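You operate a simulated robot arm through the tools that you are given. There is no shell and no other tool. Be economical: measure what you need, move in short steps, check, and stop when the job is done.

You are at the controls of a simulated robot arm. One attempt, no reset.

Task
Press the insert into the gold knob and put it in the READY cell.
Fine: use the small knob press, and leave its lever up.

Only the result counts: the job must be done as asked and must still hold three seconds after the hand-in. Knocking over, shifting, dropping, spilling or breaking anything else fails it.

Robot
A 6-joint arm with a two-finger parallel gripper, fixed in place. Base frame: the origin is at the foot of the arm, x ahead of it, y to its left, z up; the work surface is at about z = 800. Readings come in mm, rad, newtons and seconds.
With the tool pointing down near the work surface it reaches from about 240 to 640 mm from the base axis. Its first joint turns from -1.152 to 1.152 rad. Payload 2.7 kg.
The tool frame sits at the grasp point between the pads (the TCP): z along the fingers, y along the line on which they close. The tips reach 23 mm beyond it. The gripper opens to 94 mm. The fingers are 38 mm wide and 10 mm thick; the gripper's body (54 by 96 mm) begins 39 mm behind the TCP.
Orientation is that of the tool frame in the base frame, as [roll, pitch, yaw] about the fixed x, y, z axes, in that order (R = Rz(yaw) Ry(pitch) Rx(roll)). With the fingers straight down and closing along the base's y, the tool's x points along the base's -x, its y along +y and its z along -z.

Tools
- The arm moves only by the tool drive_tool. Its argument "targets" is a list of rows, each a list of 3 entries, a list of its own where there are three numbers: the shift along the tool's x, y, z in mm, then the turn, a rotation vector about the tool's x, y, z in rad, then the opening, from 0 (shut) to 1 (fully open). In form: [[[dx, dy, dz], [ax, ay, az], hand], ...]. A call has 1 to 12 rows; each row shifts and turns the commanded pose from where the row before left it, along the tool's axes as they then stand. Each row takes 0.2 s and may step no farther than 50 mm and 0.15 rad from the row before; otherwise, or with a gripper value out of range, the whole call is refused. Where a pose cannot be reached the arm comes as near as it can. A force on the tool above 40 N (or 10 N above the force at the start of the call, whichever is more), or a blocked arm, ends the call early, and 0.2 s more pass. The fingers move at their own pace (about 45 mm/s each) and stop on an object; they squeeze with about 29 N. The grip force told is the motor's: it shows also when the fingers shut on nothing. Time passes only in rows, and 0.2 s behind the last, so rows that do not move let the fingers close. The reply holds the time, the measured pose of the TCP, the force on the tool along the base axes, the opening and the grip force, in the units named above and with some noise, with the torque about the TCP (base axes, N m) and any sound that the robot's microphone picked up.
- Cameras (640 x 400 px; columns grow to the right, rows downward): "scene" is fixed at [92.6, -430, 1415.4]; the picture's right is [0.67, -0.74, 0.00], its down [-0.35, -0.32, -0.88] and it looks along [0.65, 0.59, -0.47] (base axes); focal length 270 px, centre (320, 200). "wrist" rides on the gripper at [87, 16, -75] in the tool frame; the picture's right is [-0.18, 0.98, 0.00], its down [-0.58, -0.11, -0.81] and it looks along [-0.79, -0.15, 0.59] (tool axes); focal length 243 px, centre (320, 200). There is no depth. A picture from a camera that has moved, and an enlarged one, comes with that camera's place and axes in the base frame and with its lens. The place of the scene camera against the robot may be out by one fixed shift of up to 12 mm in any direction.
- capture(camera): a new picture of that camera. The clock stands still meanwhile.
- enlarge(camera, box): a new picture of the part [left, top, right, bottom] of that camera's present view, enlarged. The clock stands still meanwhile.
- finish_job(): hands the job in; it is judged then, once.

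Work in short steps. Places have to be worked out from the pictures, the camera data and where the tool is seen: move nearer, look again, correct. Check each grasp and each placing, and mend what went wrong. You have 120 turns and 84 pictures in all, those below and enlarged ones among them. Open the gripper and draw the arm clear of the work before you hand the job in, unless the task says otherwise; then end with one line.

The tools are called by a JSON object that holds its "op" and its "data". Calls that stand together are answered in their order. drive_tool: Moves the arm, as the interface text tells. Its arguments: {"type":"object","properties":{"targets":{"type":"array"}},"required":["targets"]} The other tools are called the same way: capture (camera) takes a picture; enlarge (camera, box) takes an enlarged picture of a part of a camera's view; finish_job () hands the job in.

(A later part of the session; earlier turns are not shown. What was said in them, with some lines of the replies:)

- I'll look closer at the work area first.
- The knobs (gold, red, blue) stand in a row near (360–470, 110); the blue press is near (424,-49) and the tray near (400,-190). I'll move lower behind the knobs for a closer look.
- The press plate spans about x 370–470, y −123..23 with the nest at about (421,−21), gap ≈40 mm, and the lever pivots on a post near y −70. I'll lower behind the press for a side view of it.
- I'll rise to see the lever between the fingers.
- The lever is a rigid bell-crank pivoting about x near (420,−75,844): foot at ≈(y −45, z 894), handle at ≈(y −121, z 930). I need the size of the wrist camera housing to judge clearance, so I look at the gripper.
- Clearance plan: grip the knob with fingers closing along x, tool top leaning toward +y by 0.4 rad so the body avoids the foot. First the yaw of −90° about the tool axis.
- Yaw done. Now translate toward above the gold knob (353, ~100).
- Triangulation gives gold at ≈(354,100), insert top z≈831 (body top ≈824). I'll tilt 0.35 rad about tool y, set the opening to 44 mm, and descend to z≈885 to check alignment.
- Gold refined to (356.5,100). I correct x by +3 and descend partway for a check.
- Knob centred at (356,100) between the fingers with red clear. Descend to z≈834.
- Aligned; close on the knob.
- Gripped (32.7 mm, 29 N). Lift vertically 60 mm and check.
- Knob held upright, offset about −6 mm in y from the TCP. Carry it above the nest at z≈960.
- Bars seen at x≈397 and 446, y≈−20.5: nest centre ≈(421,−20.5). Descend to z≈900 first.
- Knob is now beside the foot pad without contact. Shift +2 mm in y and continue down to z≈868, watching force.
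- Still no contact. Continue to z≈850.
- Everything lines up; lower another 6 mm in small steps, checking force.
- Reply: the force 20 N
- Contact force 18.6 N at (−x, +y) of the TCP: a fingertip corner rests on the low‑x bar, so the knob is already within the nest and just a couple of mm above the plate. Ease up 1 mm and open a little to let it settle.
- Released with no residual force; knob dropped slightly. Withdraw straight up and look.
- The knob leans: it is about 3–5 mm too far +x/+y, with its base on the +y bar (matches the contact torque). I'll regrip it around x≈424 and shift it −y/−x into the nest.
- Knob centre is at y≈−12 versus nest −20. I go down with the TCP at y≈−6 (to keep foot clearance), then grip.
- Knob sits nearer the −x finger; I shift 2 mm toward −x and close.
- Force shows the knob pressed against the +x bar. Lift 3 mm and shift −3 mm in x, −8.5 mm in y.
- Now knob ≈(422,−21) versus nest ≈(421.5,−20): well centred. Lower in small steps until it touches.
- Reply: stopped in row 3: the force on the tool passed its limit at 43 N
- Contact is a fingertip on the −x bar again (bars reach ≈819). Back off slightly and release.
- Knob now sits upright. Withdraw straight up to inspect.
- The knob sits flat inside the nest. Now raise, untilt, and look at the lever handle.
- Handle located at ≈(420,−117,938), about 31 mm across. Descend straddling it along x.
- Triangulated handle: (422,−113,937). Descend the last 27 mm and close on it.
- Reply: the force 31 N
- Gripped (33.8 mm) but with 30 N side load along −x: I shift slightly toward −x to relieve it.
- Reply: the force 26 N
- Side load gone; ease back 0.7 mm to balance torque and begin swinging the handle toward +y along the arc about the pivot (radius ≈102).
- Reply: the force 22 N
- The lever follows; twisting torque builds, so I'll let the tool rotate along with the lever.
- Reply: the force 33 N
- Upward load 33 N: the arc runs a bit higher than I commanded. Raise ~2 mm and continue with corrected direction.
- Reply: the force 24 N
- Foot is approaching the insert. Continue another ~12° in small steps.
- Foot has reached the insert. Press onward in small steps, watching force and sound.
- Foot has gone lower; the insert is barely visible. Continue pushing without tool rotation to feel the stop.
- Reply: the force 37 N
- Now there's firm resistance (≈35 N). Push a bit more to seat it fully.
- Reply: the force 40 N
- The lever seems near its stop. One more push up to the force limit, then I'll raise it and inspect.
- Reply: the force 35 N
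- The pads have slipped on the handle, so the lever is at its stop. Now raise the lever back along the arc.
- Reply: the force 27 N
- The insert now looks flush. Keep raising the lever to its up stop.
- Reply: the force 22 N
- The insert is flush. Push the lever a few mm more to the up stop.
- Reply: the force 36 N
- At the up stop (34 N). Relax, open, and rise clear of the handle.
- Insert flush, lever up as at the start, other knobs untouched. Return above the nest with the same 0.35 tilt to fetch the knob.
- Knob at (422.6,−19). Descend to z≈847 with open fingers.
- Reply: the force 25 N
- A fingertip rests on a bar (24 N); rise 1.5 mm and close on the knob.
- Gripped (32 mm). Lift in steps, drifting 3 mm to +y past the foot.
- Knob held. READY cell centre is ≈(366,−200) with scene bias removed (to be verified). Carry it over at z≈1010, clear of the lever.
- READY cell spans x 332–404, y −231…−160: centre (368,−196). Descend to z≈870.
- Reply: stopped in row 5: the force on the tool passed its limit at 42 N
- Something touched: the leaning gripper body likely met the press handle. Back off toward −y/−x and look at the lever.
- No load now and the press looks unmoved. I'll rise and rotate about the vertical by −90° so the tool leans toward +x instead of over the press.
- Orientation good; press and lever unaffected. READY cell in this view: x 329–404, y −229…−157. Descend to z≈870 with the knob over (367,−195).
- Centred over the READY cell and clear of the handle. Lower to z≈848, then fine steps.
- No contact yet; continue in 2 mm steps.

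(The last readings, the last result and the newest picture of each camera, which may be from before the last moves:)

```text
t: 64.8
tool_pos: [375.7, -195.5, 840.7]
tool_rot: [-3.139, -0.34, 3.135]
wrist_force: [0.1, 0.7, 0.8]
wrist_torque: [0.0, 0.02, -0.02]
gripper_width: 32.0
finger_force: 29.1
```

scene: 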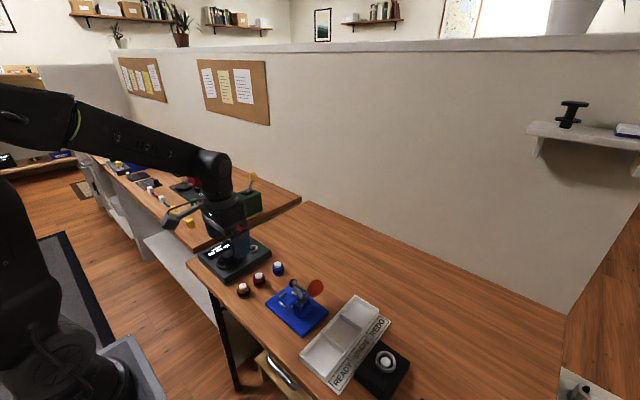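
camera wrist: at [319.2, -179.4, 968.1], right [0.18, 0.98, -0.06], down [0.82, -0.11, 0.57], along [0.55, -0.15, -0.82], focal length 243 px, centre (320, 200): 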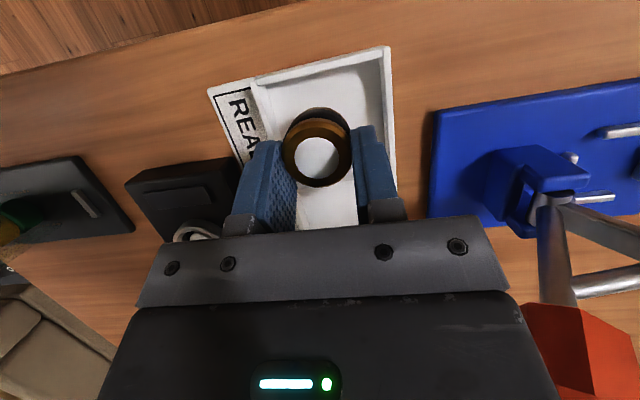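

{"op": "drive_tool", "data": {"targets": [[[-0.5, 0, 1.4], [0, 0, 0], 0.2], [[-0.5, 0, 1.4], [0, 0, 0], 0.2], [[0, 0, 0], [0, 0, 0], 0.2]]}}

{"op": "enlarge", "data": {"camera": "scene", "box": [300, 300, 390, 390]}}

```text
t: 65.6
tool_pos: [375.2, -195.3, 836.9]
tool_rot: [-3.138, -0.337, 3.136]
wrist_force: [0.6, -0.9, 18.7]
wrist_torque: [0.0, 0.14, -0.01]
gripper_width: 32.1
finger_force: 28.7
```

```text
4.44 times, centred on (345, 345) of scene
camera zoom: at [92.5, -429.9, 1415.4], right [0.67, -0.74, 0.0], down [-0.35, -0.32, -0.88], along [0.65, 0.59, -0.47], focal length 1201 px, centre (209, -444)
```

zoom: 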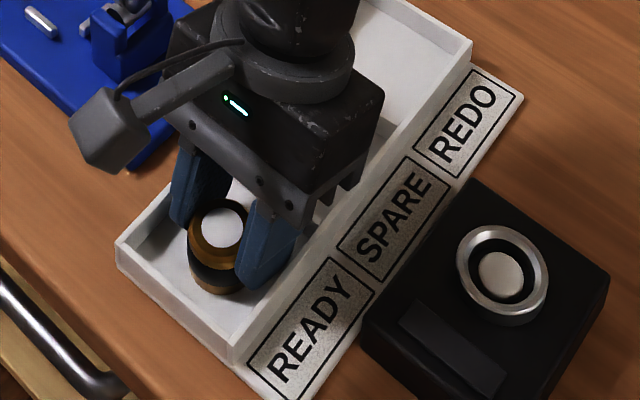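

Knob rests on the READY floor (force centred at the knob). Ease, open to ~38 mm, and rise straight up.

{"op": "drive_tool", "data": {"targets": [[[0.3, 0, -0.7], [0, 0, 0], 0.2], [[0, 0, 0], [0, 0, 0], 0.36], [[0, 0, 0], [0, 0, 0], 0.4], [[0, 0, 0], [0, 0, 0], 0.4], [[3.4, 0, -9.4], [0, 0, 0], 0.4], [[6.8, 0, -18.8], [0, 0, 0], 0.4], [[13.5, 0, -37.6], [0, 0, 0], 0.4], [[15, 0, -42], [0, 0, 0], 0.4], [[15, 0, -42], [0, 0, 0], 0.4], [[0, 0, 0], [0, 0, 0], 0.4]]}}

{"op": "enlarge", "data": {"camera": "scene", "box": [240, 250, 400, 400]}}

```text
t: 67.8
tool_pos: [373.7, -200.7, 995.6]
tool_rot: [-3.141, -0.34, 3.134]
wrist_force: [-0.2, 0.1, 0.5]
wrist_torque: [0.03, 0.02, 0.03]
gripper_width: 37.4
finger_force: 0.1
```

```text
2.67 times, centred on (320, 325) of scene
camera zoom: at [92.6, -430.0, 1415.4], right [0.67, -0.74, 0.0], down [-0.35, -0.32, -0.88], along [0.65, 0.59, -0.47], focal length 721 px, centre (320, -133)
```

zoom: 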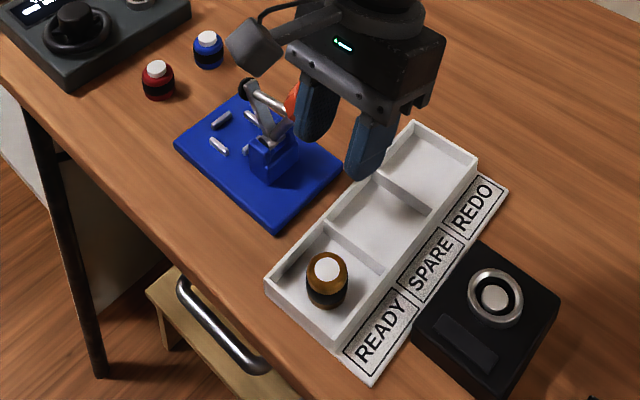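

Knob stands in the READY cell. Rise further, open fully, and check the lever.

{"op": "drive_tool", "data": {"targets": [[[15, 0, -42], [0, 0, 0], 0.6], [[15, 0, -42], [0, 0, 0], 1], [[15, 0, -42], [0, 0, 0], 1], [[30, -30, 0], [0, 0, 0], 1], [[30, -30, 0], [0, 0, 0], 1], [[0, 0, 0], [0, 0, 0], 1]]}}

{"op": "enlarge", "data": {"camera": "scene", "box": [220, 230, 400, 400]}}

```text
t: 69.2
tool_pos: [312.7, -258.7, 1150.1]
tool_rot: [-3.139, -0.341, 3.135]
wrist_force: [1.1, 0.3, -0.7]
wrist_torque: [0.0, 0.0, 0.0]
gripper_width: 94.0
finger_force: 0.1
```

```text
2.35 times, centred on (310, 315) of scene
camera zoom: at [92.6, -430.0, 1415.4], right [0.67, -0.74, 0.0], down [-0.35, -0.32, -0.88], along [0.65, 0.59, -0.47], focal length 636 px, centre (344, -71)
```

zoom: 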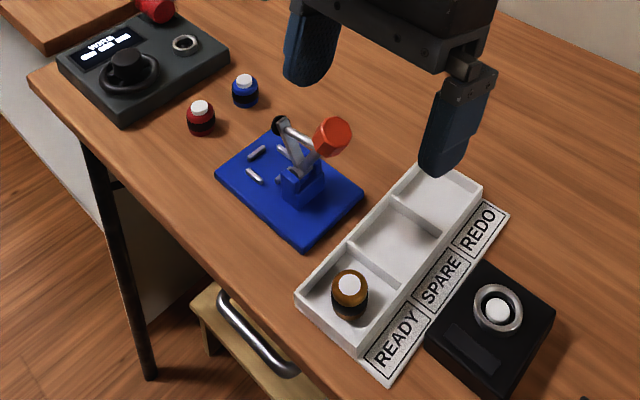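

The lever is up, the knob stands in READY with its insert flush, the other items are where they were, and the arm is clear. I'm handing in.

{"op": "finish_job", "data": {}}

```text
The job is handed in.
```

I pressed the insert flush into the gold knob with the small knob press and stood the knob in the READY cell. The lever is back up. On the way to READY the arm touched something, probably the press handle (force stop at 42 N), but the last picture shows the press and everything else unmoved.
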